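You operate a simulated robot arm through the tools that you are given. There is no shell and no other tool.

You are at the controls of a simulated two-armed robot. One attempt, no reset.

TASK
Plug the mixer in and start it on slow.
Fine: the plug goes in while the red switch is off; switch on, shut the guard, set the speed dial before you press the green button.

Only the result counts: the job must be done as asked and must still hold three seconds after the hand-in. Knocking over, shifting, dropping, spilling or breaking anything else fails it.

THE ROBOT
Two 7-joint arms with two-finger parallel grippers on one trunk that stands fixed in place. Base frame: the origin is at the foot of the trunk, x ahead of it, y to its left, z up. Readings come in mm, rad, newtons and seconds.
The left shoulder is at [71, 156, 1305], the right one opposite. Payload 3.91 kg a hand.
The tool frame of a hand sits at the grasp point between the pads (the TCP): z along the fingers, y along the line on which they close. The tips reach 30 mm beyond it. The gripper opens to 110 mm. The fingers are 20 mm wide and 10 mm thick; the gripper's body (48 by 112 mm) begins 55 mm behind the TCP.
Orientation is that of the tool frame in the base frame, as [roll, pitch, yaw] about the fixed x, y, z axes, in that order (R = Rz(yaw) Ry(pitch) Rx(roll)). With the fingers straight down and closing along the base's y, the tool's x points along the base's -x, its y along +y and its z along -z.

THE INTERFACE
- The arms move only by the tool drive_tool. It takes "left_targets", "right_targets" or both (then of equal length, played together; a hand with none holds still); each is a list of rows, each an object (a shift or turn left out is 0, a gripper value left out holds the last) with "jaw": the gripper command, from -1 (shut) to 1 (fully open), values between in proportion; "delta_pos": the shift along the base's x, y, z in mm, a list of three; "turn": the turn, a rotation vector about the base's x, y, z in rad, a list of three. In form: [{"jaw": jaw, "delta_pos": [dx, dy, dz], "turn": [rx, ry, rz]}, ...]. A call has 1 to 20 rows; each row is the pose to reach, as a shift and turn from the pose commanded when the call began. Each row takes 0.2 s and may step no farther than 50 mm and 0.15 rad from the row before; otherwise, or with a gripper value out of range, the whole call is refused. A pose out of reach is approached as far as the arm can. The call stops where the force on the tool passes 50 N (or 10 N more than at its start, if that is more) or the arm is blocked; 0.2 s more then pass. Each finger travels about 108 mm/s and halts on what it meets, pressing with about 43 N; the grip force reading is that of the motor and also rises with nothing between the fingers. The clock runs only during rows and for 0.2 s after the last one: add rows that repeat a pose to give the fingers time. It gives the time, the measured TCP pose, the force on the tool (base axes), the opening and the grip force at its end, in the units of the frame above (readings bear some noise), with the torque about the TCP (base axes, N m) and any sound that the robot's microphone picked up.
- Cameras (640 x 400 px; columns grow to the right, rows downward): "scene" is now at [140.8, 3.7, 1566.9]; the picture's right is [0.09, -1.00, 0.00], its down [-0.36, -0.03, -0.93] and it looks along [0.93, 0.09, -0.36] (base axes); focal length 302 px, centre (320, 200). "left" rides on the left gripper at [72, -17, -103] in its tool frame; the picture's right is [0.23, 0.97, 0.00], its down [-0.76, 0.18, -0.62] and it looks along [-0.61, 0.14, 0.78] (tool axes); focal length 222 px, centre (320, 200). "right" rides on the right gripper at [72, 17, -103] in its tool frame; the picture's right is [-0.23, 0.97, 0.00], its down [-0.76, -0.18, -0.62] and it looks along [-0.61, -0.14, 0.78] (tool axes); focal length 222 px, centre (320, 200). There is no depth. A picture from a camera that has moved, and an enlarged one, comes with that camera's place and axes in the base frame and with its lens. The place of the scene camera against the robot may be out by one fixed shift of up to 18 mm in any direction.
- get_image(camera): a new picture of that camera. It takes no simulated time.
- raise_lower(by): slides the trunk up (or, below 0, down) by that many mm; the arms and the scene camera ride with it, the base frame stays. It gives what a move gives, with no picture.
- head_to(pan, tilt): turns the head with the scene camera to pan (to the left, within 1.501 rad either way) and tilt (down, from -0.506 to 1.204), counted from straight ahead of the robot. It gives what a move gives.
- inspect(camera, box): a new picture of the part [left, top, right, bottom] of that camera's present view, enlarged. It takes no simulated time.
- hand_in(): hands the job in; it is judged then, once.

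Places have to be worked out from the pictures, the camera data and where the tool is seen. Open the grippers and draw the arms clear of the work before you hand the job in, unless the task says otherwise.

The tools are called after "Request:" as a command line: name --argument value ..., lists and objects as JSON in quotes. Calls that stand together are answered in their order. drive_tool: Moves the arms, as the interface text tells. Its arguments: {"type":"object","properties":{"left_targets":{"type":"array"},"right_targets":{"type":"array"}},"required":[]} The other tools are called the same way: raise_lower (by) slides the trunk up or down; head_to (pan, tilt) turns the head that bears the scene camera; get_image (camera) takes a picture; inspect (camera, box) takes an enlarged picture of a part of a camera's view; hand_in () hands the job in.

At the start:

```text
t: 0.0
left_ee_pos: [523.8, 370.5, 1482.0]
left_orientation: [-3.141, 0.001, -3.141]
left_ft_force: [0.7, -0.5, -0.5]
left_torque: [0.01, -0.01, 0.01]
left_gripper_width: 110.1
left_grasp_force: 0.1
right_ee_pos: [526.5, -128.2, 1477.4]
right_orientation: [3.14, -0.001, -3.141]
right_ft_force: [-0.3, 0.8, -0.2]
right_torque: [0.01, -0.01, 0.02]
right_gripper_width: 109.9
right_grasp_force: 0.0
trunk travel left (down, up): [-750.0, 190.0]
head pan, tilt: [0.093, 0.367]
```

scene: 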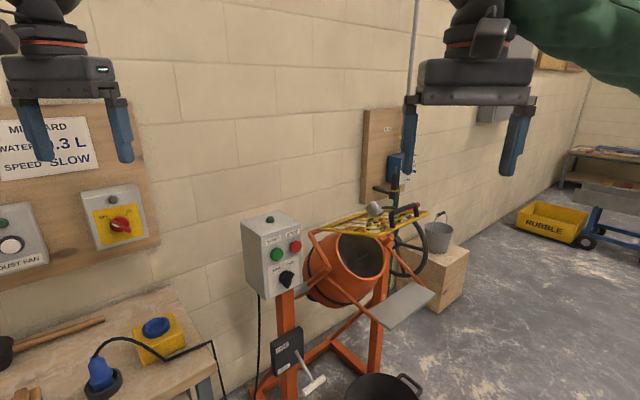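
right: 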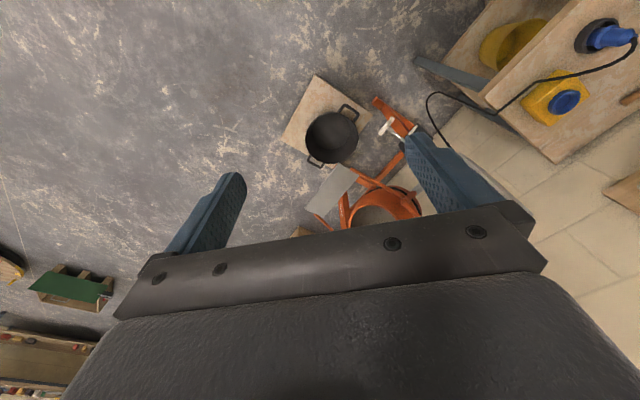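
left: 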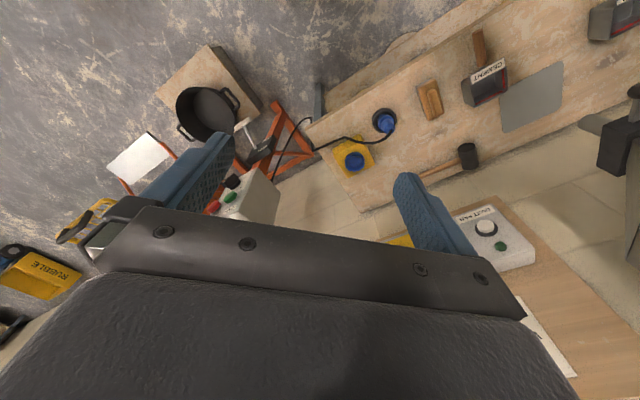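

I start by studying the scene: a bench with a blue plug and yellow socket box, a wall board with a red rotary switch, and the mixer with its control box. I'll zoom in on the parts before moving.

Request:
inspect --camera "scene" --box '[0, 80, 240, 280]'

Request:
inspect --camera "scene" --box '[220, 180, 460, 400]'

Request:
inspect --camera "scene" --box '[0, 270, 240, 400]'

Request:
inspect --camera "left" --box '[240, 60, 480, 220]'

```text
2.00 times, centred on (120, 180) of scene
camera zoom: at [140.8, 3.7, 1566.9], right [0.09, -1.0, 0.0], down [-0.36, -0.03, -0.93], along [0.93, 0.09, -0.36], focal length 604 px, centre (720, 240)
```

zoom: 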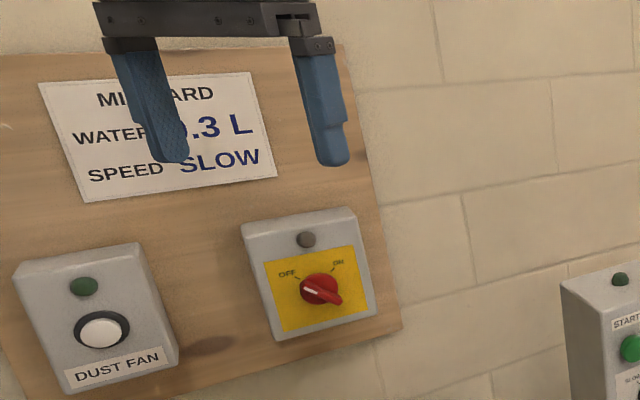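

```text
1.82 times, centred on (340, 290) of scene
camera zoom: at [140.8, 3.7, 1566.9], right [0.09, -1.0, 0.0], down [-0.36, -0.03, -0.93], along [0.93, 0.09, -0.36], focal length 549 px, centre (284, 36)
```

zoom: 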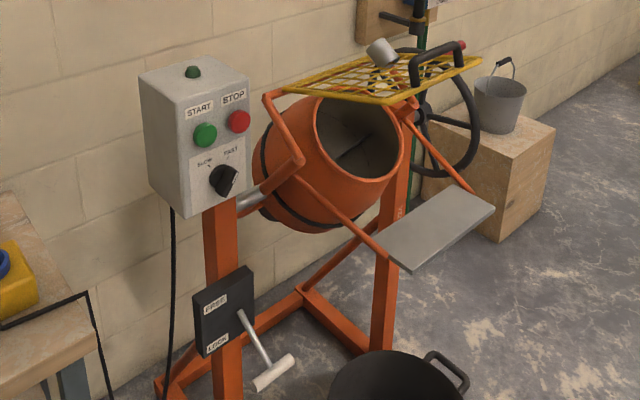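

```text
2.67 times, centred on (120, 335) of scene
camera zoom: at [140.8, 3.7, 1566.9], right [0.09, -1.0, 0.0], down [-0.36, -0.03, -0.93], along [0.93, 0.09, -0.36], focal length 805 px, centre (853, -160)
```

zoom: 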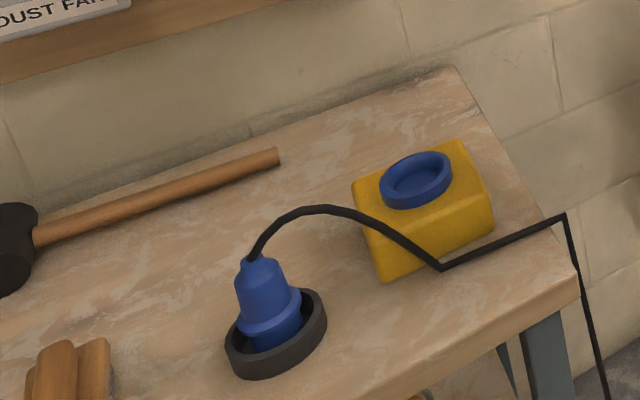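

```text
2.50 times, centred on (360, 140) of left
camera zoom: at [451.0, 353.2, 1584.5], right [-0.23, 0.97, 0.0], down [0.76, 0.18, 0.62], along [0.61, 0.14, -0.78], focal length 555 px, centre (220, 350)
```

zoom: 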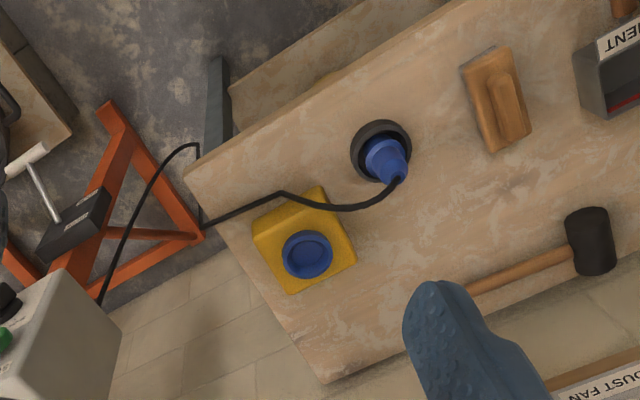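

The switch, bench and mixer are visible but small. I'll turn the head toward the bench and wall board to see them more squarely.

Request:
head_to --pan 0.65 --tilt 0.6

Request:
get_image --camera "scene"

```text
t: 1.0
left_ee_pos: [523.3, 369.9, 1482.7]
left_orientation: [-3.14, 0.001, 3.141]
left_ft_force: [-0.3, -0.2, -0.7]
left_torque: [-0.01, 0.04, -0.01]
left_gripper_width: 110.0
left_grasp_force: 0.1
right_ee_pos: [527.3, -127.3, 1477.2]
right_orientation: [-3.141, -0.002, -3.141]
right_ft_force: [0.6, -0.5, 0.8]
right_torque: [-0.01, -0.02, -0.02]
right_gripper_width: 109.7
right_grasp_force: 0.1
trunk travel left (down, up): [-750.0, 190.0]
head pan, tilt: [0.649, 0.6]
```

```text
taken
camera scene: at [118.7, 48.4, 1545.7], right [0.6, -0.8, 0.0], down [-0.45, -0.34, -0.83], along [0.66, 0.5, -0.56], focal length 302 px, centre (320, 200)
```

scene: 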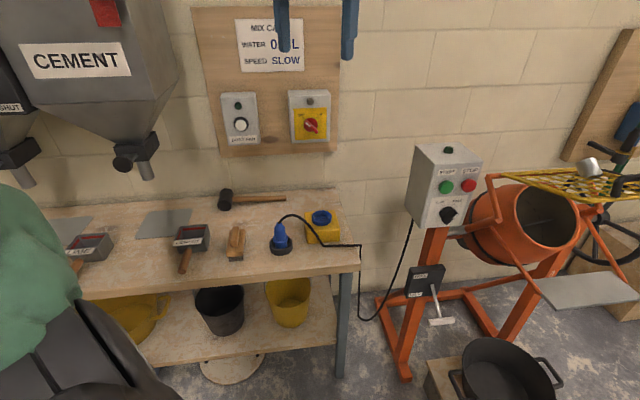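

The view is now nearly square to the wall. I'll zoom on the red switch, plug/socket, control box and guard.

Request:
inspect --camera "scene" --box '[270, 75, 350, 155]'

Request:
inspect --camera "scene" --box '[220, 180, 380, 280]'

Request:
inspect --camera "scene" --box '[390, 130, 500, 240]'

Request:
inspect --camera "scene" --box '[460, 120, 640, 310]'

```text
5.00 times, centred on (310, 115) of scene
camera zoom: at [118.7, 48.4, 1545.7], right [0.6, -0.8, 0.0], down [-0.45, -0.34, -0.83], along [0.66, 0.5, -0.56], focal length 1510 px, centre (370, 625)
```

zoom: 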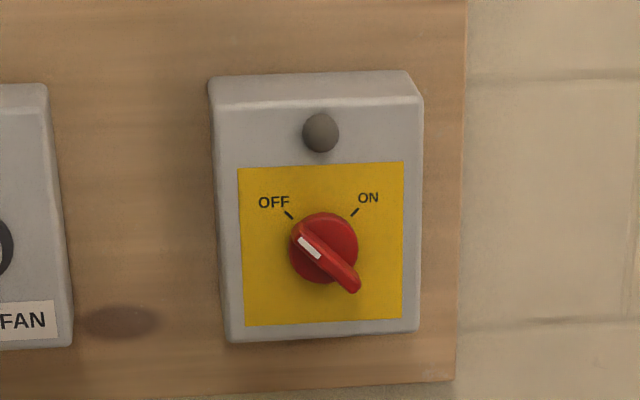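

```text
4.00 times, centred on (300, 230) of scene
camera zoom: at [118.7, 48.4, 1545.7], right [0.6, -0.8, 0.0], down [-0.45, -0.34, -0.83], along [0.66, 0.5, -0.56], focal length 1208 px, centre (400, 80)
```

zoom: 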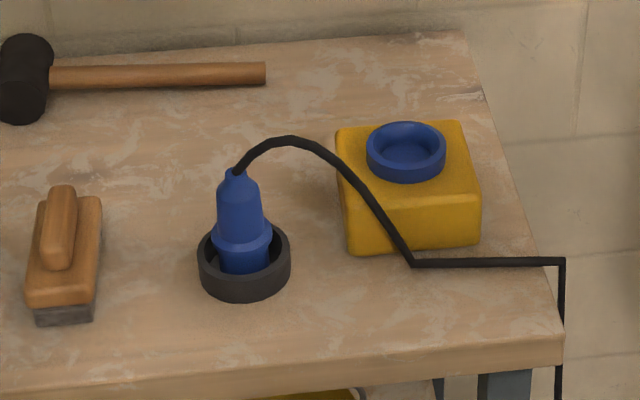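

```text
3.64 times, centred on (445, 185) of scene
camera zoom: at [118.7, 48.4, 1545.7], right [0.6, -0.8, 0.0], down [-0.45, -0.34, -0.83], along [0.66, 0.5, -0.56], focal length 1098 px, centre (-134, 254)
```

zoom: 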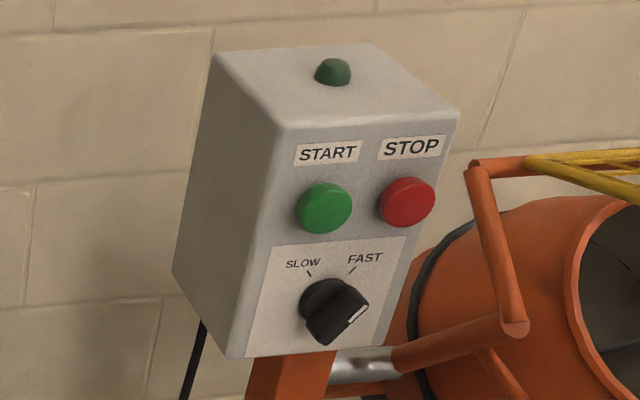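

```text
2.11 times, centred on (550, 215) of scene
camera zoom: at [118.7, 48.4, 1545.7], right [0.6, -0.8, 0.0], down [-0.45, -0.34, -0.83], along [0.66, 0.5, -0.56], focal length 636 px, centre (-164, 168)
```

zoom: 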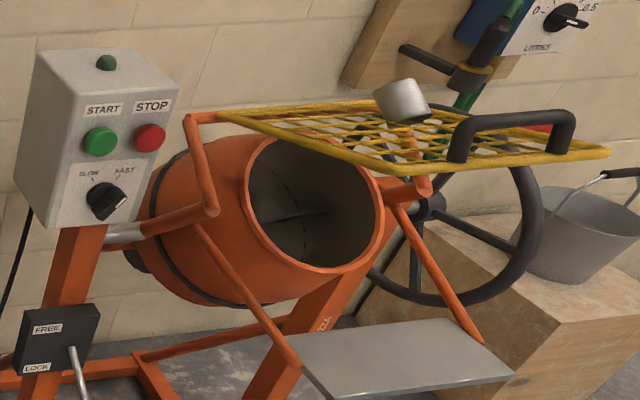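

Red switch's white mark points to OFF — good. Now I'll aim the head at the mixer for a closer look at guard, dial and lock.

Request:
head_to --pan 0.15 --tilt 0.55

Request:
get_image --camera "scene"

Request:
inspect --camera "scene" --box '[240, 110, 360, 210]'

Request:
inspect --camera "scene" --box '[320, 70, 500, 190]'

```text
t: 1.9
left_ee_pos: [523.5, 370.2, 1483.3]
left_orientation: [3.141, 0.001, -3.141]
left_ft_force: [-0.2, 0.7, 0.5]
left_torque: [-0.01, -0.01, -0.03]
left_gripper_width: 110.1
left_grasp_force: 0.1
right_ee_pos: [527.2, -127.5, 1476.4]
right_orientation: [-3.141, 0.0, -3.14]
right_ft_force: [0.6, -0.7, 0.9]
right_torque: [-0.01, -0.01, 0.02]
right_gripper_width: 110.0
right_grasp_force: 0.0
trunk travel left (down, up): [-750.0, 190.0]
head pan, tilt: [0.15, 0.55]
```

```text
taken
camera scene: at [137.0, 8.6, 1550.1], right [0.15, -0.99, 0.0], down [-0.52, -0.08, -0.85], along [0.84, 0.13, -0.52], focal length 302 px, centre (320, 200)
```

scene: 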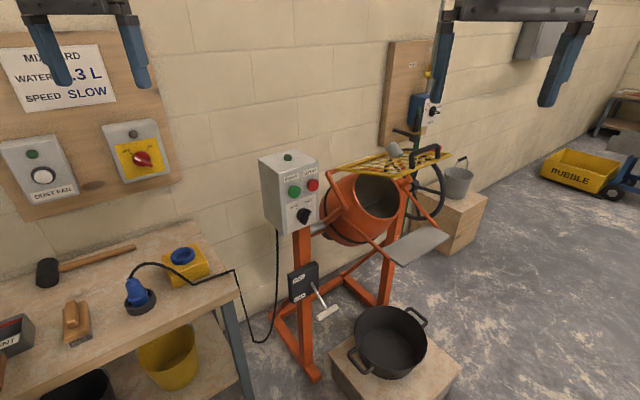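

```text
4.00 times, centred on (300, 160) of scene
camera zoom: at [137.0, 8.6, 1550.1], right [0.15, -0.99, 0.0], down [-0.52, -0.08, -0.85], along [0.84, 0.13, -0.52], focal length 1208 px, centre (400, 360)
```

zoom: 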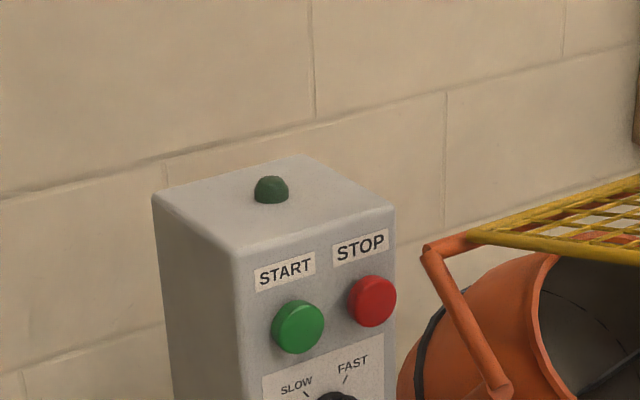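

```text
3.33 times, centred on (410, 130) of scene
camera zoom: at [137.0, 8.6, 1550.1], right [0.15, -0.99, 0.0], down [-0.52, -0.08, -0.85], along [0.84, 0.13, -0.52], focal length 1007 px, centre (20, 433)
```

zoom: 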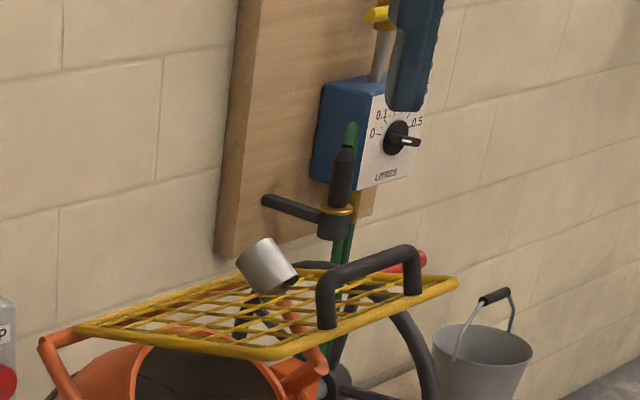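

The scene camera and left wrist camera triangulate the plug at about [642, 609, 890] and the socket at about [794, 555, 895]. I'll bring the left hand above the bench for a closer look with its camera.

Request:
drive_tool --left_targets '[{"delta_pos": [-3, 20, -40]}, {"delta_pos": [-5, 40, -80]}, {"delta_pos": [-8, 60, -120]}, {"delta_pos": [-10, 80, -160]}, {"delta_pos": [-12, 100, -200]}, {"delta_pos": [-15, 120, -240]}, {"delta_pos": [-18, 140, -280]}, {"delta_pos": [-20, 160, -320]}, {"delta_pos": [-22, 180, -360]}, {"delta_pos": [-24, 205, -395]}]'

Request:
get_image --camera "left"

Request:
get_image --camera "scene"

```text
t: 4.1
left_ee_pos: [500.6, 574.1, 1086.7]
left_orientation: [-3.141, 0.0, -3.141]
left_ft_force: [0.5, 0.2, -0.3]
left_torque: [-0.03, 0.0, 0.01]
left_gripper_width: 110.0
left_grasp_force: 0.1
right_ee_pos: [526.9, -127.2, 1477.2]
right_orientation: [3.141, 0.002, -3.14]
right_ft_force: [0.3, -0.5, -0.4]
right_torque: [-0.01, -0.01, 0.0]
right_gripper_width: 110.0
right_grasp_force: 0.2
trunk travel left (down, up): [-750.0, 190.0]
head pan, tilt: [0.15, 0.55]
```

```text
taken
camera left: at [427.2, 556.8, 1188.5], right [-0.23, 0.97, 0.0], down [0.76, 0.18, 0.62], along [0.61, 0.14, -0.78], focal length 222 px, centre (320, 200)
```

left: 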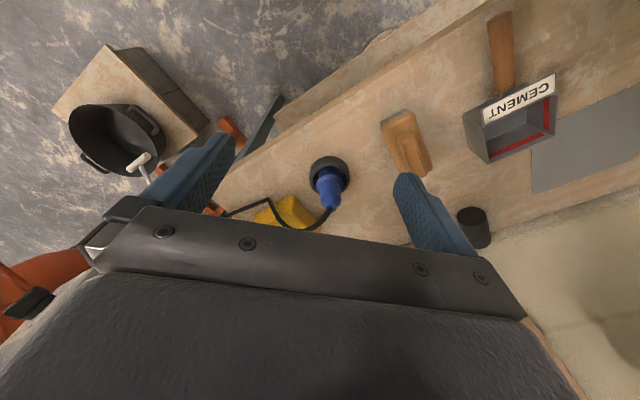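

```text
taken
camera scene: at [137.1, 9.7, 1550.2], right [0.15, -0.99, 0.0], down [-0.52, -0.08, -0.85], along [0.84, 0.13, -0.52], focal length 302 px, centre (320, 200)
```

scene: 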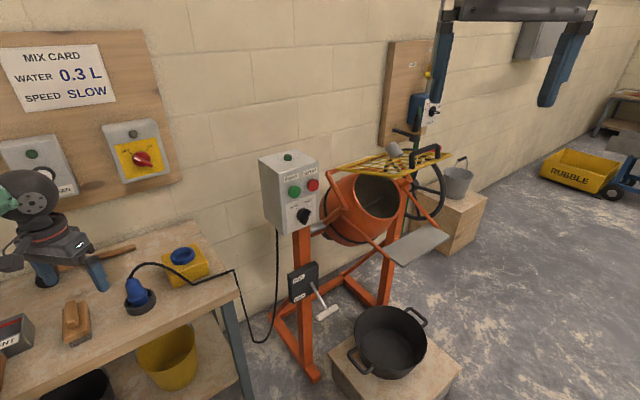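

The plug sits in a black ring between the finger tips in the left view. I'll zoom in on it.

Request:
inspect --camera "left" --box '[240, 130, 400, 230]'

Request:
head_to --pan 0.72 --tilt 0.75

Request:
get_image --camera "scene"

Request:
inspect --camera "scene" --box '[220, 120, 380, 220]'

```text
4.00 times, centred on (320, 180) of left
camera zoom: at [427.2, 556.8, 1188.5], right [-0.23, 0.97, 0.0], down [0.76, 0.18, 0.62], along [0.61, 0.14, -0.78], focal length 888 px, centre (320, 280)
```

zoom: 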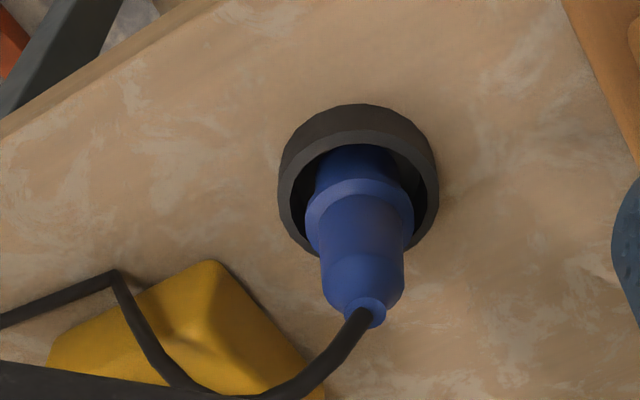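

```text
t: 5.1
left_ee_pos: [500.2, 573.8, 1087.8]
left_orientation: [3.14, 0.0, 3.14]
left_ft_force: [-1.0, -0.4, 0.4]
left_torque: [0.0, -0.01, 0.0]
left_gripper_width: 109.9
left_grasp_force: 0.1
right_ee_pos: [526.7, -128.2, 1476.5]
right_orientation: [-3.141, 0.001, 3.141]
right_ft_force: [0.1, 0.2, 0.0]
right_torque: [-0.01, 0.02, 0.0]
right_gripper_width: 110.4
right_grasp_force: 0.0
trunk travel left (down, up): [-750.0, 190.0]
head pan, tilt: [0.721, 0.75]
```

```text
taken
camera scene: at [110.6, 50.0, 1532.8], right [0.66, -0.75, 0.0], down [-0.51, -0.45, -0.73], along [0.55, 0.48, -0.68], focal length 302 px, centre (320, 200)
```

scene: 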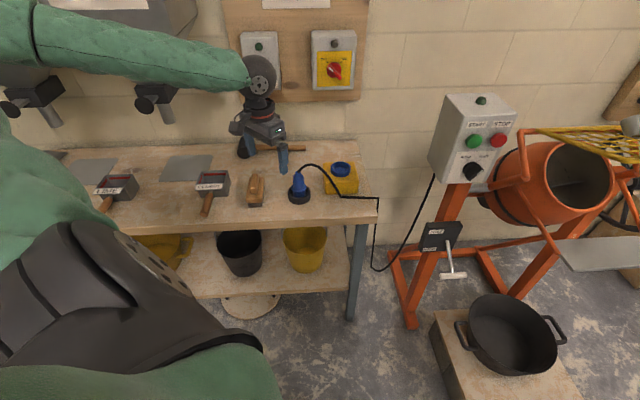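

```text
4.00 times, centred on (300, 170) of scene
camera zoom: at [110.6, 50.0, 1532.8], right [0.66, -0.75, 0.0], down [-0.51, -0.45, -0.73], along [0.55, 0.48, -0.68], focal length 1208 px, centre (400, 320)
```

zoom: 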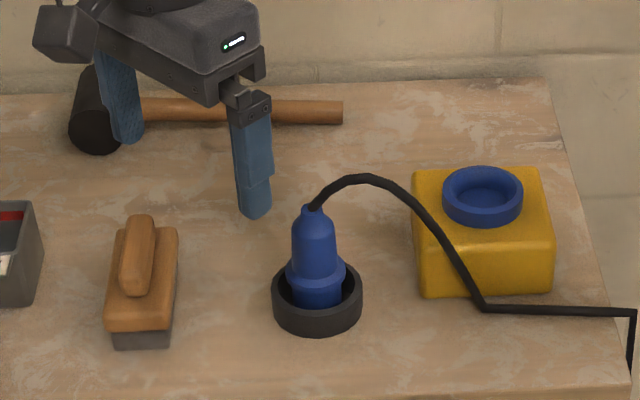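

Plug top triangulates to about [663, 633, 903], upright, body about 37 mm thick with a flange below; bench top near z 780. I'll move the left hand above it, turning the gripper about -0.5 rad so the fingers close across the cord's direction.

Request:
drive_tool --left_targets '[{"delta_pos": [25, 8, 0], "turn": [0, 0, -0.1]}, {"delta_pos": [55, 18, 0], "turn": [0, 0, -0.2]}, {"delta_pos": [85, 28, 0], "turn": [0, 0, -0.3]}, {"delta_pos": [115, 42, -10], "turn": [0, 0, -0.4]}, {"delta_pos": [140, 52, -20], "turn": [0, 0, -0.5]}, {"delta_pos": [163, 59, -30], "turn": [0, 0, -0.5]}]'

Request:
get_image --camera "left"

Request:
get_image --camera "scene"

Request:
inspect --camera "scene" --box '[220, 120, 380, 220]'

```text
t: 6.5
left_ee_pos: [662.6, 632.4, 1058.2]
left_orientation: [-3.141, 0.0, 2.642]
left_ft_force: [0.6, 0.4, -0.1]
left_torque: [0.02, 0.01, 0.03]
left_gripper_width: 110.1
left_grasp_force: 0.2
right_ee_pos: [528.3, -126.9, 1478.1]
right_orientation: [-3.141, -0.001, 3.141]
right_ft_force: [0.6, 0.4, -1.3]
right_torque: [0.0, 0.04, -0.01]
right_gripper_width: 110.0
right_grasp_force: 0.1
trunk travel left (down, up): [-750.0, 190.0]
head pan, tilt: [0.721, 0.75]
```

```text
taken
camera left: at [591.7, 652.8, 1160.0], right [0.27, 0.96, 0.0], down [0.75, -0.21, 0.62], along [0.6, -0.17, -0.78], focal length 222 px, centre (320, 200)
```

left: 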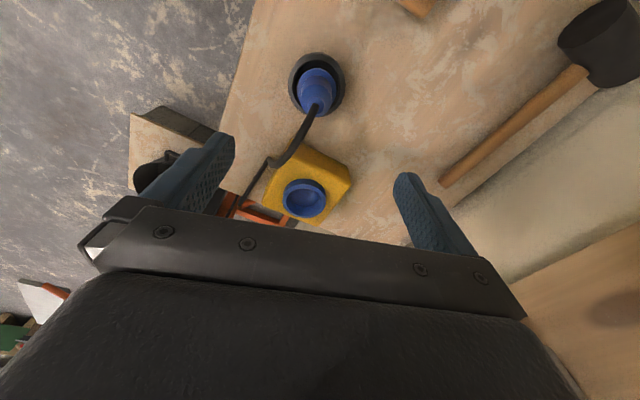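

```text
taken
camera scene: at [111.9, 50.2, 1532.7], right [0.66, -0.75, 0.0], down [-0.51, -0.45, -0.73], along [0.55, 0.48, -0.68], focal length 302 px, centre (320, 200)
```

scene: 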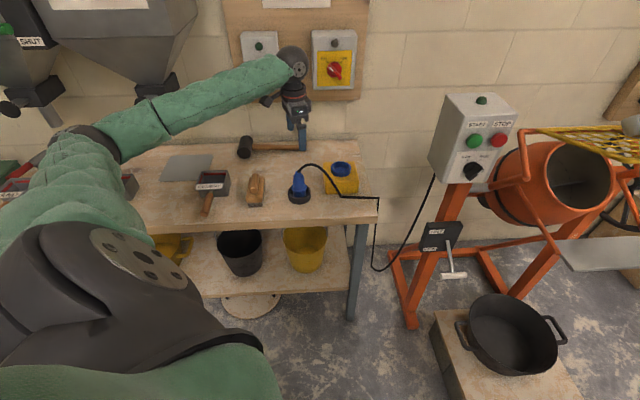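

```text
4.00 times, centred on (300, 170) of scene
camera zoom: at [111.9, 50.2, 1532.7], right [0.66, -0.75, 0.0], down [-0.51, -0.45, -0.73], along [0.55, 0.48, -0.68], focal length 1208 px, centre (400, 320)
```

zoom: 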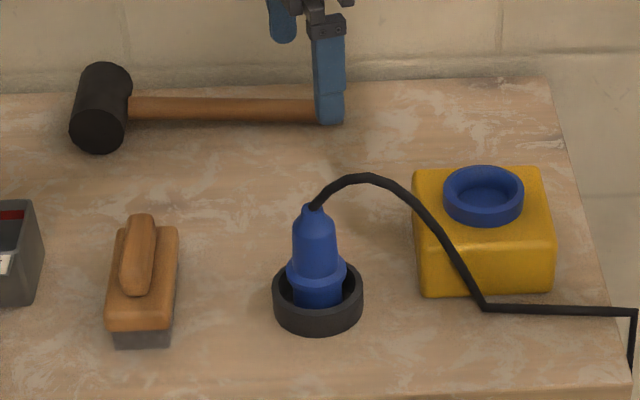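

The plug top shows at (318,108) in the left view, right where a point straight below the TCP should be. I'll zoom in to verify and locate the socket.

Request:
inspect --camera "left" --box '[240, 40, 400, 140]'

Request:
inspect --camera "left" --box '[240, 130, 400, 230]'

```text
4.00 times, centred on (320, 90) of left
camera zoom: at [591.7, 652.8, 1160.0], right [0.27, 0.96, 0.0], down [0.75, -0.21, 0.62], along [0.6, -0.17, -0.78], focal length 888 px, centre (320, 640)
```

zoom: 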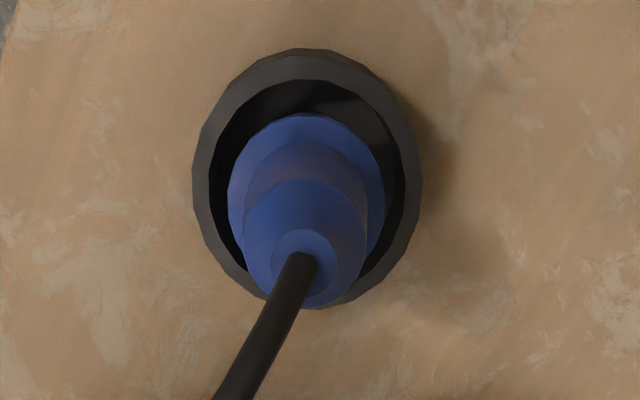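

```text
4.00 times, centred on (320, 180) of left
camera zoom: at [591.7, 652.8, 1160.0], right [0.27, 0.96, 0.0], down [0.75, -0.21, 0.62], along [0.6, -0.17, -0.78], focal length 888 px, centre (320, 280)
```

zoom: 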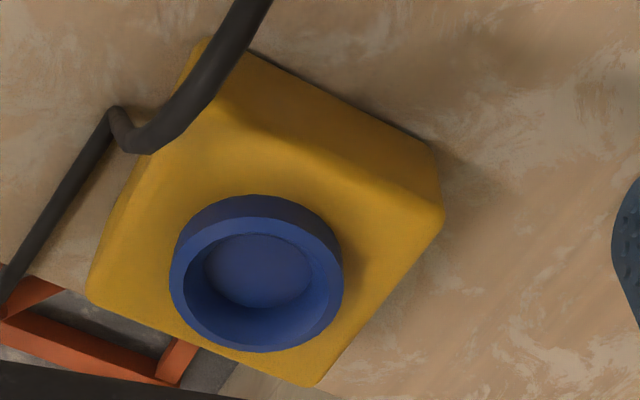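

Refined, the plug axis is near [658.5, 629], grip zone z 855–893. I'll shift a few mm and descend with open fingers to TCP z ≈ 888, then look before closing.

Request:
drive_tool --left_targets '[{"delta_pos": [-4, -3.5, -20]}, {"delta_pos": [-4, -3.5, -50]}, {"delta_pos": [-4, -3.5, -80]}, {"delta_pos": [-4, -3.5, -110]}, {"delta_pos": [-4, -3.5, -135]}, {"delta_pos": [-4, -3.5, -155]}, {"delta_pos": [-4, -3.5, -170]}]'

Request:
get_image --camera "left"

Request:
inspect --camera "scene" --box '[240, 120, 360, 220]'

```text
t: 8.1
left_ee_pos: [658.4, 629.4, 887.4]
left_orientation: [3.141, -0.001, 2.641]
left_ft_force: [0.5, -1.3, 0.0]
left_torque: [-0.02, 0.01, 0.04]
left_gripper_width: 110.2
left_grasp_force: 0.0
right_ee_pos: [527.9, -127.6, 1476.8]
right_orientation: [3.141, 0.0, -3.14]
right_ft_force: [0.2, -0.6, -0.3]
right_torque: [0.01, 0.0, -0.01]
right_gripper_width: 109.8
right_grasp_force: 0.1
trunk travel left (down, up): [-750.0, 190.0]
head pan, tilt: [0.721, 0.75]
```

```text
taken
camera left: at [586.9, 650.0, 989.3], right [0.27, 0.96, 0.0], down [0.75, -0.21, 0.62], along [0.6, -0.17, -0.78], focal length 222 px, centre (320, 200)
```

left: 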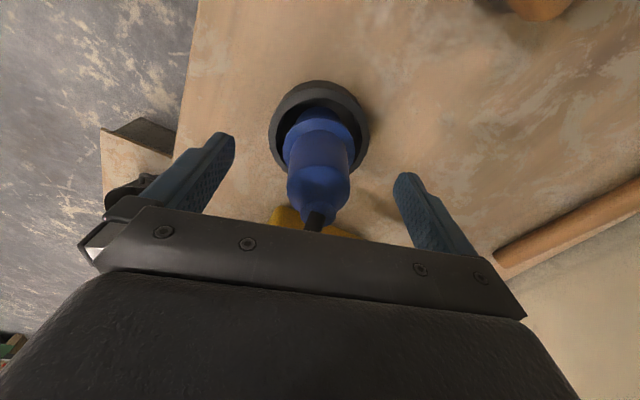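

```text
4.00 times, centred on (300, 170) of scene
camera zoom: at [110.8, 50.2, 1532.7], right [0.66, -0.75, 0.0], down [-0.51, -0.45, -0.73], along [0.55, 0.48, -0.68], focal length 1208 px, centre (400, 320)
```

zoom: 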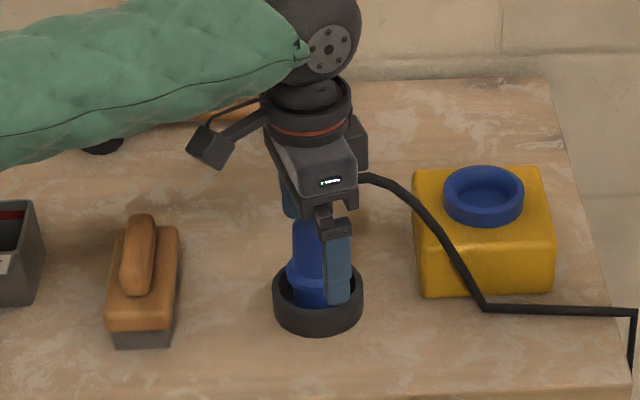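

No contact force and the plug body lies centred at the TCP. I close the left gripper on it.

Request:
drive_tool --left_targets '[{"jaw": -1}, {"jaw": -1}, {"jaw": -1}, {"jaw": -1}]'

Request:
get_image --camera "left"

Request:
inspect --camera "scene" --box '[240, 120, 360, 220]'

```text
t: 9.1
left_ee_pos: [659.1, 629.6, 887.8]
left_orientation: [-3.141, 0.002, 2.641]
left_ft_force: [0.0, -0.9, 0.8]
left_torque: [0.0, -0.05, -0.01]
left_gripper_width: 37.8
left_grasp_force: 43.3
right_ee_pos: [526.6, -128.4, 1476.9]
right_orientation: [-3.142, 0.001, 3.141]
right_ft_force: [-0.2, 0.9, 0.1]
right_torque: [-0.02, -0.01, -0.01]
right_gripper_width: 110.1
right_grasp_force: 0.0
trunk travel left (down, up): [-750.0, 190.0]
head pan, tilt: [0.721, 0.75]
```

```text
taken
camera left: at [586.9, 649.6, 989.8], right [0.27, 0.96, 0.0], down [0.75, -0.21, 0.62], along [0.6, -0.17, -0.78], focal length 222 px, centre (320, 200)
```

left: 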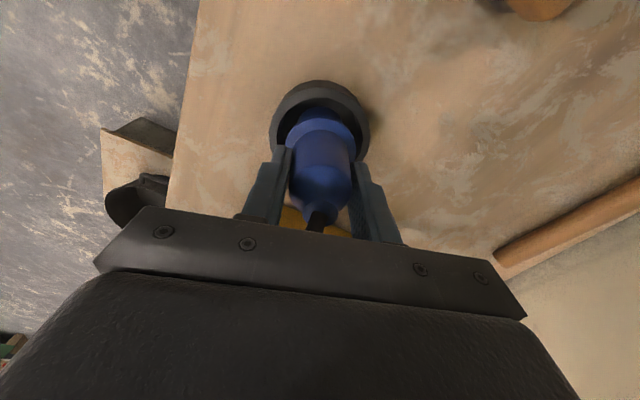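

```text
4.00 times, centred on (300, 170) of scene
camera zoom: at [110.5, 49.8, 1532.8], right [0.66, -0.75, 0.0], down [-0.51, -0.45, -0.73], along [0.55, 0.48, -0.68], focal length 1208 px, centre (400, 320)
```

zoom: 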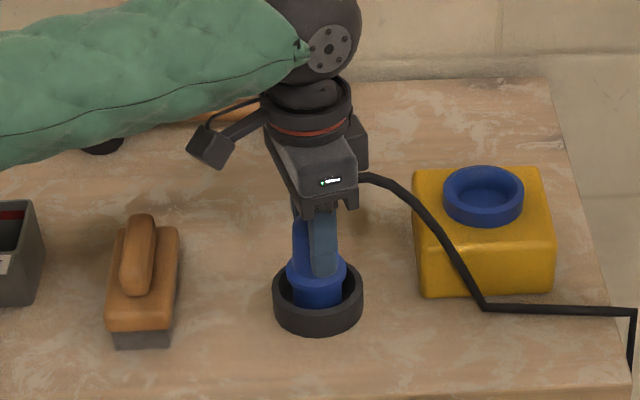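

The grip holds at 37.8 mm with 43 N. I lift the plug straight up out of its holder.

Request:
drive_tool --left_targets '[{"jaw": -1, "delta_pos": [0, 0, 10]}, {"jaw": -1, "delta_pos": [0, 0, 25]}, {"jaw": -1, "delta_pos": [0, 0, 45]}, {"jaw": -1, "delta_pos": [0, 0, 65]}, {"jaw": -1, "delta_pos": [0, 0, 85]}, {"jaw": -1, "delta_pos": [0, 0, 105]}, {"jaw": -1, "delta_pos": [0, 0, 120]}]'

Request:
get_image --camera "left"

Request:
get_image --camera "scene"

Request:
inspect --camera "scene" --box '[240, 100, 400, 220]'

```text
t: 10.7
left_ee_pos: [658.2, 632.0, 1008.7]
left_orientation: [3.141, 0.0, 2.644]
left_ft_force: [0.3, 0.4, -1.5]
left_torque: [0.0, 0.02, 0.02]
left_gripper_width: 37.5
left_grasp_force: 42.7
right_ee_pos: [526.5, -128.1, 1476.7]
right_orientation: [3.141, 0.001, 3.141]
right_ft_force: [0.3, -0.6, 0.0]
right_torque: [0.02, 0.02, 0.01]
right_gripper_width: 110.1
right_grasp_force: 0.1
trunk travel left (down, up): [-750.0, 190.0]
head pan, tilt: [0.721, 0.75]
```

```text
taken
camera left: at [587.0, 651.4, 1110.1], right [0.27, 0.96, 0.0], down [0.75, -0.21, 0.62], along [0.6, -0.17, -0.78], focal length 222 px, centre (320, 200)
```

left: 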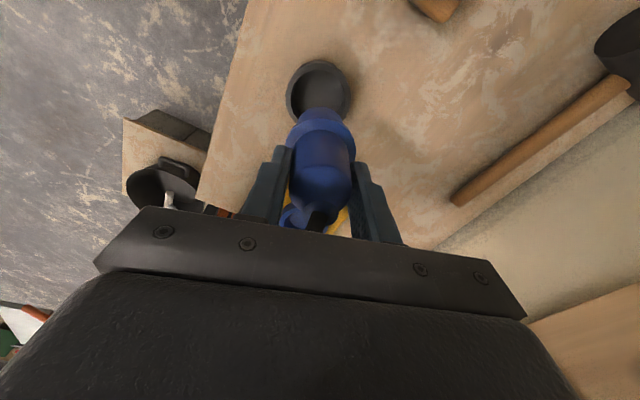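

```text
taken
camera scene: at [110.6, 49.8, 1532.7], right [0.66, -0.75, 0.0], down [-0.51, -0.45, -0.73], along [0.55, 0.48, -0.68], focal length 302 px, centre (320, 200)
```

scene: 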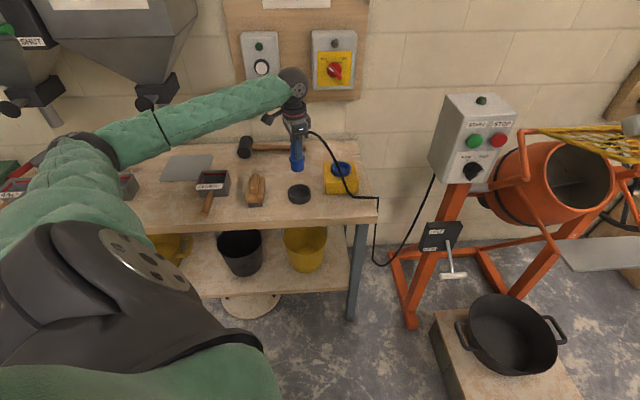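

```text
3.33 times, centred on (320, 160) of scene
camera zoom: at [110.6, 49.8, 1532.7], right [0.66, -0.75, 0.0], down [-0.51, -0.45, -0.73], along [0.55, 0.48, -0.68], focal length 1007 px, centre (320, 333)
```

zoom: 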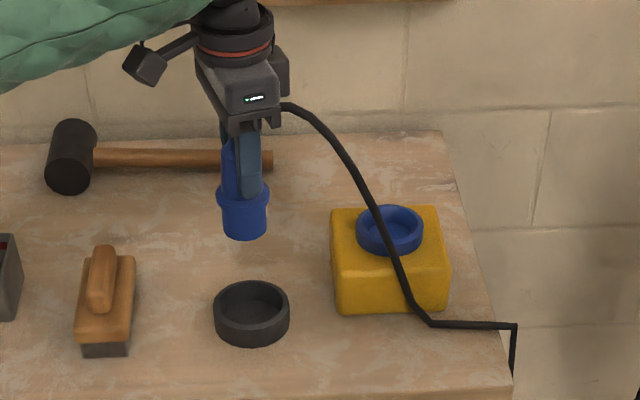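

The plug is free and held; the socket rim triangulates to about [811, 564, 869], and the plug bottom is about 80 mm below the TCP. I carry it over the socket at the present height.

Request:
drive_tool --left_targets '[{"jaw": -1, "delta_pos": [30, -13, 0]}, {"jaw": -1, "delta_pos": [60, -26, 0]}, {"jaw": -1, "delta_pos": [90, -39, 0]}, {"jaw": -1, "delta_pos": [120, -52, 0]}, {"jaw": -1, "delta_pos": [140, -61, 0]}, {"jaw": -1, "delta_pos": [152.5, -66, 0]}]'

Request:
get_image --camera "left"

Request:
inspect --camera "scene" --box '[270, 80, 410, 220]'

Request:
inspect --camera "left" --box '[240, 80, 400, 240]'

```text
t: 12.1
left_ee_pos: [812.3, 564.1, 1007.7]
left_orientation: [-3.141, -0.003, 2.641]
left_ft_force: [0.0, 0.5, -1.6]
left_torque: [0.03, 0.01, 0.03]
left_gripper_width: 37.7
left_grasp_force: 43.1
right_ee_pos: [526.9, -127.6, 1477.4]
right_orientation: [3.141, -0.001, -3.14]
right_ft_force: [0.7, -0.7, -0.4]
right_torque: [-0.01, -0.04, -0.01]
right_gripper_width: 110.2
right_grasp_force: 0.1
trunk travel left (down, up): [-750.0, 190.0]
head pan, tilt: [0.721, 0.75]
```

```text
taken
camera left: at [740.4, 583.6, 1110.7], right [0.27, 0.96, 0.0], down [0.75, -0.21, 0.62], along [0.6, -0.17, -0.78], focal length 222 px, centre (320, 200)
```

left: 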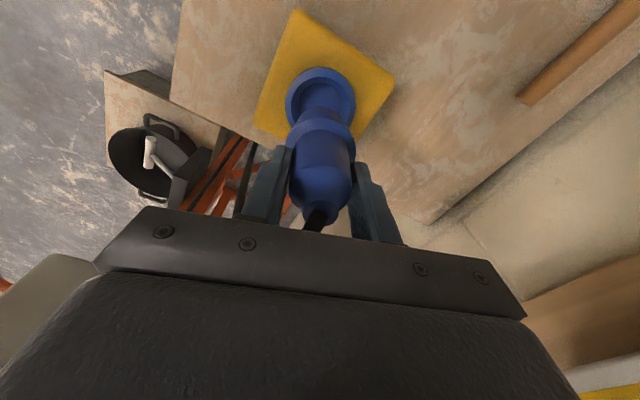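

```text
2.86 times, centred on (340, 150) of scene
camera zoom: at [111.2, 49.7, 1532.7], right [0.66, -0.75, 0.0], down [-0.51, -0.45, -0.73], along [0.55, 0.48, -0.68], focal length 863 px, centre (263, 343)
```

zoom: 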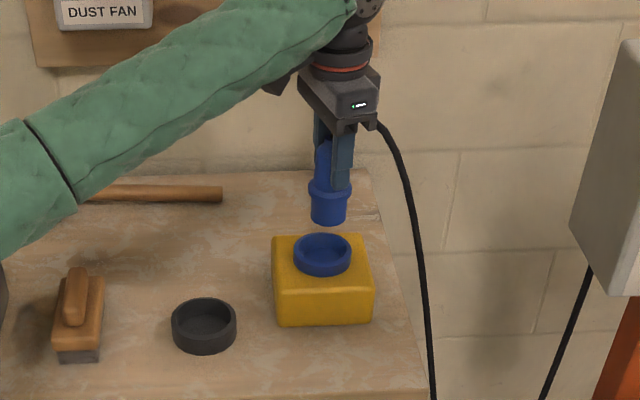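

```text
2.50 times, centred on (320, 160) of left
camera zoom: at [740.4, 583.6, 1110.7], right [0.27, 0.96, 0.0], down [0.75, -0.21, 0.62], along [0.6, -0.17, -0.78], focal length 555 px, centre (320, 300)
```

zoom: 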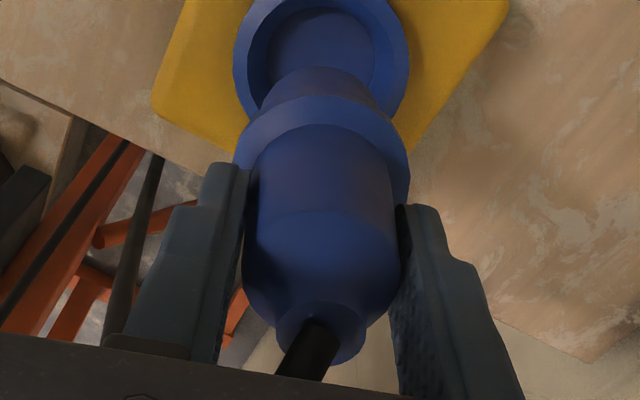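

Side to side in the wrist view the plug lines up, but the scene view suggests it is several mm too far toward +x. I'll zoom more closely on both views to measure.

Request:
inspect --camera "left" --box '[265, 55, 375, 125]'

Request:
inspect --camera "scene" --box '[310, 120, 390, 200]'

```text
5.71 times, centred on (320, 90) of left
camera zoom: at [740.4, 583.6, 1110.7], right [0.27, 0.96, 0.0], down [0.75, -0.21, 0.62], along [0.6, -0.17, -0.78], focal length 1269 px, centre (320, 829)
```

zoom: 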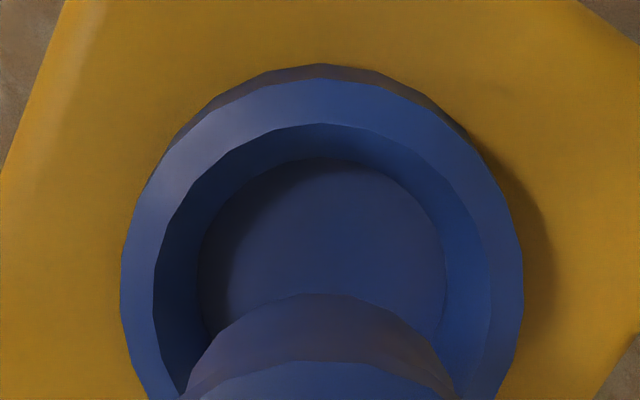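

```text
5.00 times, centred on (350, 160) of scene
camera zoom: at [111.2, 49.7, 1532.7], right [0.66, -0.75, 0.0], down [-0.51, -0.45, -0.73], along [0.55, 0.48, -0.68], focal length 1510 px, centre (170, 400)
```

zoom: 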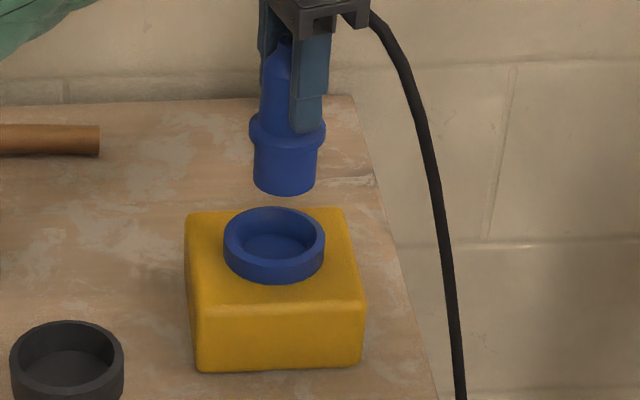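

Both views agree: the plug needs to shift about [-5.7, +1.9] mm. I make that shift and lower 35 mm, then check again.

Request:
drive_tool --left_targets '[{"jaw": -1, "delta_pos": [-5.7, 1.9, 0]}, {"jaw": -1, "delta_pos": [-5.7, 1.9, -15]}, {"jaw": -1, "delta_pos": [-5.7, 1.9, -35]}, {"jaw": -1, "delta_pos": [-5.7, 1.9, -35]}]'

Request:
inspect --camera "left" --box '[265, 55, 375, 145]'

Request:
inspect --camera "scene" --box '[310, 120, 390, 200]'

```text
t: 13.1
left_ee_pos: [805.5, 565.5, 971.6]
left_orientation: [3.142, -0.001, 2.642]
left_ft_force: [0.4, -0.1, -1.6]
left_torque: [0.01, -0.01, 0.01]
left_gripper_width: 37.5
left_grasp_force: 42.9
right_ee_pos: [525.6, -127.5, 1477.7]
right_orientation: [-3.141, -0.001, 3.142]
right_ft_force: [0.2, -0.7, 1.2]
right_torque: [0.0, 0.02, 0.0]
right_gripper_width: 110.4
right_grasp_force: 0.0
trunk travel left (down, up): [-750.0, 190.0]
head pan, tilt: [0.721, 0.75]
```

```text
4.44 times, centred on (320, 100) of left
camera zoom: at [733.9, 585.5, 1074.0], right [0.27, 0.96, 0.0], down [0.75, -0.21, 0.62], along [0.6, -0.17, -0.78], focal length 987 px, centre (320, 644)
```

zoom: 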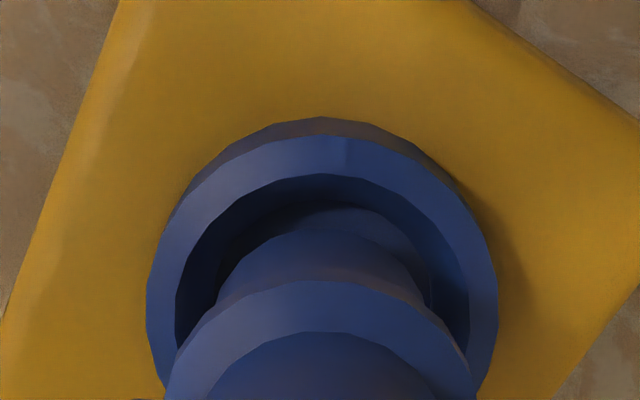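

```text
5.00 times, centred on (350, 160) of scene
camera zoom: at [110.5, 49.7, 1532.8], right [0.66, -0.75, 0.0], down [-0.51, -0.45, -0.73], along [0.55, 0.48, -0.68], focal length 1510 px, centre (170, 400)
```

zoom: 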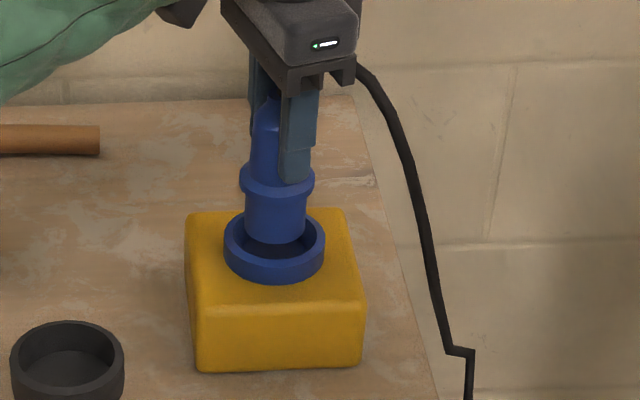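

Plug and socket are now concentric within about 1 mm in both views. I lower it into the socket in small steps.

Request:
drive_tool --left_targets '[{"jaw": -1, "delta_pos": [0.8, 0.2, -8]}, {"jaw": -1, "delta_pos": [0.8, 0.2, -16]}, {"jaw": -1, "delta_pos": [0.8, 0.2, -22]}, {"jaw": -1, "delta_pos": [0.8, 0.2, -28]}, {"jaw": -1, "delta_pos": [0.8, 0.2, -33]}]'

Request:
inspect --camera "left" --box '[265, 65, 375, 165]'

Request:
inspect --camera "scene" --box '[310, 120, 390, 200]'

```text
t: 14.3
left_ee_pos: [807.2, 565.1, 947.8]
left_orientation: [3.136, 0.008, 2.642]
left_ft_force: [8.8, -0.3, 36.1]
left_torque: [0.03, 0.06, -0.09]
left_gripper_width: 37.7
left_grasp_force: 43.0
right_ee_pos: [524.8, -130.4, 1478.8]
right_orientation: [3.14, 0.001, 3.141]
right_ft_force: [-0.4, -0.3, 0.0]
right_torque: [0.02, 0.01, 0.0]
right_gripper_width: 109.9
right_grasp_force: 0.1
trunk travel left (down, up): [-750.0, 190.0]
head pan, tilt: [0.721, 0.75]
heard: snap
```

```text
4.00 times, centred on (320, 115) of left
camera zoom: at [734.0, 585.3, 1048.3], right [0.27, 0.96, 0.0], down [0.75, -0.21, 0.63], along [0.61, -0.17, -0.78], focal length 888 px, centre (320, 540)
```

zoom: 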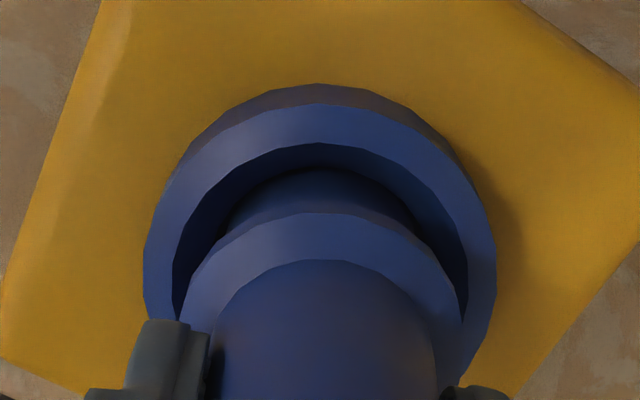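

```text
5.00 times, centred on (350, 160) of scene
camera zoom: at [108.2, 47.4, 1533.8], right [0.66, -0.75, 0.0], down [-0.51, -0.45, -0.73], along [0.55, 0.48, -0.68], focal length 1510 px, centre (170, 400)
```

zoom: 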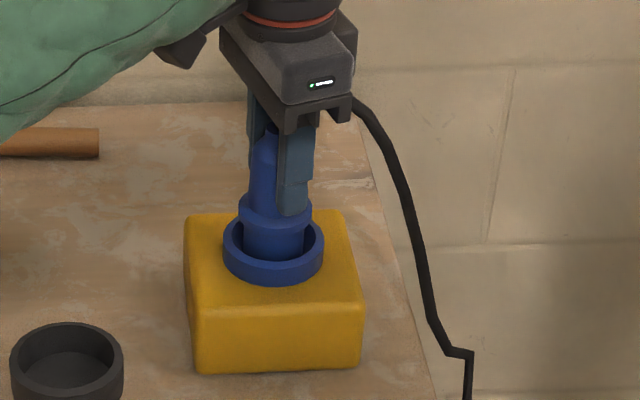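

A snap was heard and the plug sits inside the ring with 36 N of downward press. I relieve the press by raising the command a few mm, then open the gripper.

Request:
drive_tool --left_targets '[{"jaw": -1, "delta_pos": [0, 0, 3]}, {"jaw": -1, "delta_pos": [0, 0, 6]}]'

Request:
inspect --camera "scene" --box '[310, 120, 390, 200]'

```text
t: 14.9
left_ee_pos: [807.0, 565.6, 946.7]
left_orientation: [3.14, 0.004, 2.642]
left_ft_force: [19.9, 0.9, 25.1]
left_torque: [-0.05, -1.23, -0.04]
left_gripper_width: 37.8
left_grasp_force: 42.9
right_ee_pos: [527.8, -129.4, 1477.3]
right_orientation: [3.14, 0.001, 3.14]
right_ft_force: [0.4, -0.1, 0.6]
right_torque: [-0.02, -0.01, -0.03]
right_gripper_width: 109.9
right_grasp_force: 0.1
trunk travel left (down, up): [-750.0, 190.0]
head pan, tilt: [0.721, 0.75]
```

```text
5.00 times, centred on (350, 160) of scene
camera zoom: at [110.3, 48.2, 1532.8], right [0.66, -0.75, 0.0], down [-0.51, -0.45, -0.73], along [0.55, 0.48, -0.68], focal length 1510 px, centre (170, 400)
```

zoom: 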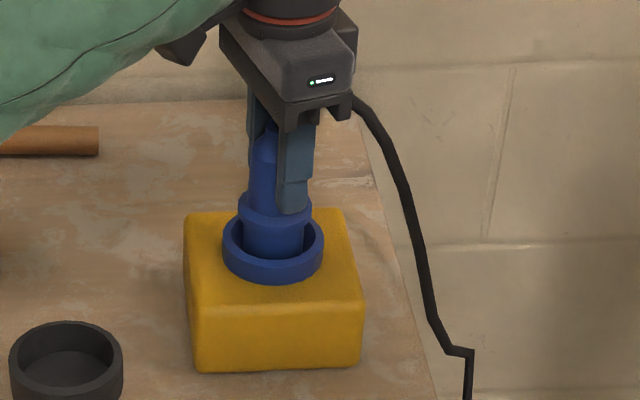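

Force dropped to 25 N vertical with a bit of side load; the plug is seated. I ease the command slightly and open the gripper.

Request:
drive_tool --left_targets '[{"jaw": -1, "delta_pos": [0.5, 0, 2]}, {"jaw": 0.3, "delta_pos": [0.5, 0, 2]}, {"jaw": 0.6, "delta_pos": [0.5, 0, 2]}, {"jaw": 0.6, "delta_pos": [0.5, 0, 2]}]'

Request:
inspect --camera "scene" --box '[310, 120, 390, 200]'

Request:
inspect --camera "left" --box '[240, 80, 400, 240]'

```text
t: 15.9
left_ee_pos: [805.4, 566.9, 947.0]
left_orientation: [-3.141, 0.001, 2.642]
left_ft_force: [-0.6, 0.0, 0.1]
left_torque: [0.01, 0.0, 0.0]
left_gripper_width: 87.8
left_grasp_force: 0.0
right_ee_pos: [527.6, -127.6, 1476.8]
right_orientation: [-3.141, 0.001, -3.14]
right_ft_force: [-0.5, -0.7, 0.4]
right_torque: [0.03, -0.01, 0.01]
right_gripper_width: 110.1
right_grasp_force: 0.0
trunk travel left (down, up): [-750.0, 190.0]
head pan, tilt: [0.721, 0.75]
```

```text
5.00 times, centred on (350, 160) of scene
camera zoom: at [110.7, 50.3, 1532.7], right [0.66, -0.75, 0.0], down [-0.51, -0.45, -0.73], along [0.55, 0.48, -0.68], focal length 1510 px, centre (170, 400)
```

zoom: 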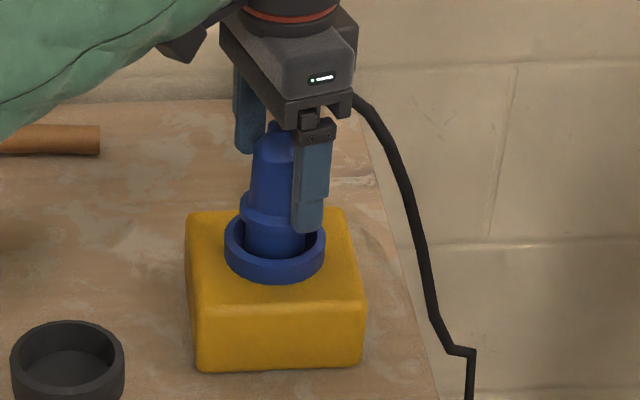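

```text
2.50 times, centred on (320, 160) of left
camera zoom: at [734.8, 586.9, 1049.3], right [0.27, 0.96, 0.0], down [0.75, -0.21, 0.62], along [0.6, -0.17, -0.78], focal length 555 px, centre (320, 300)
```

zoom: 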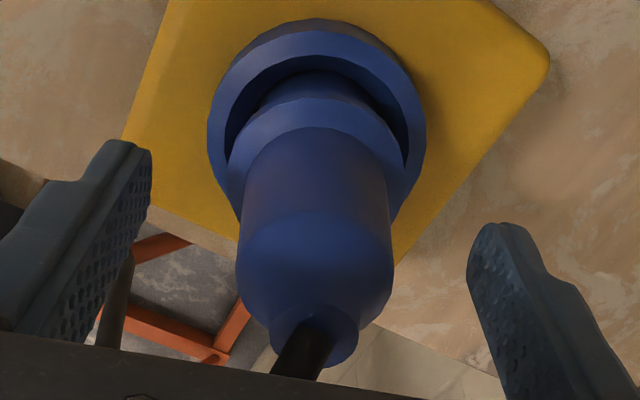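

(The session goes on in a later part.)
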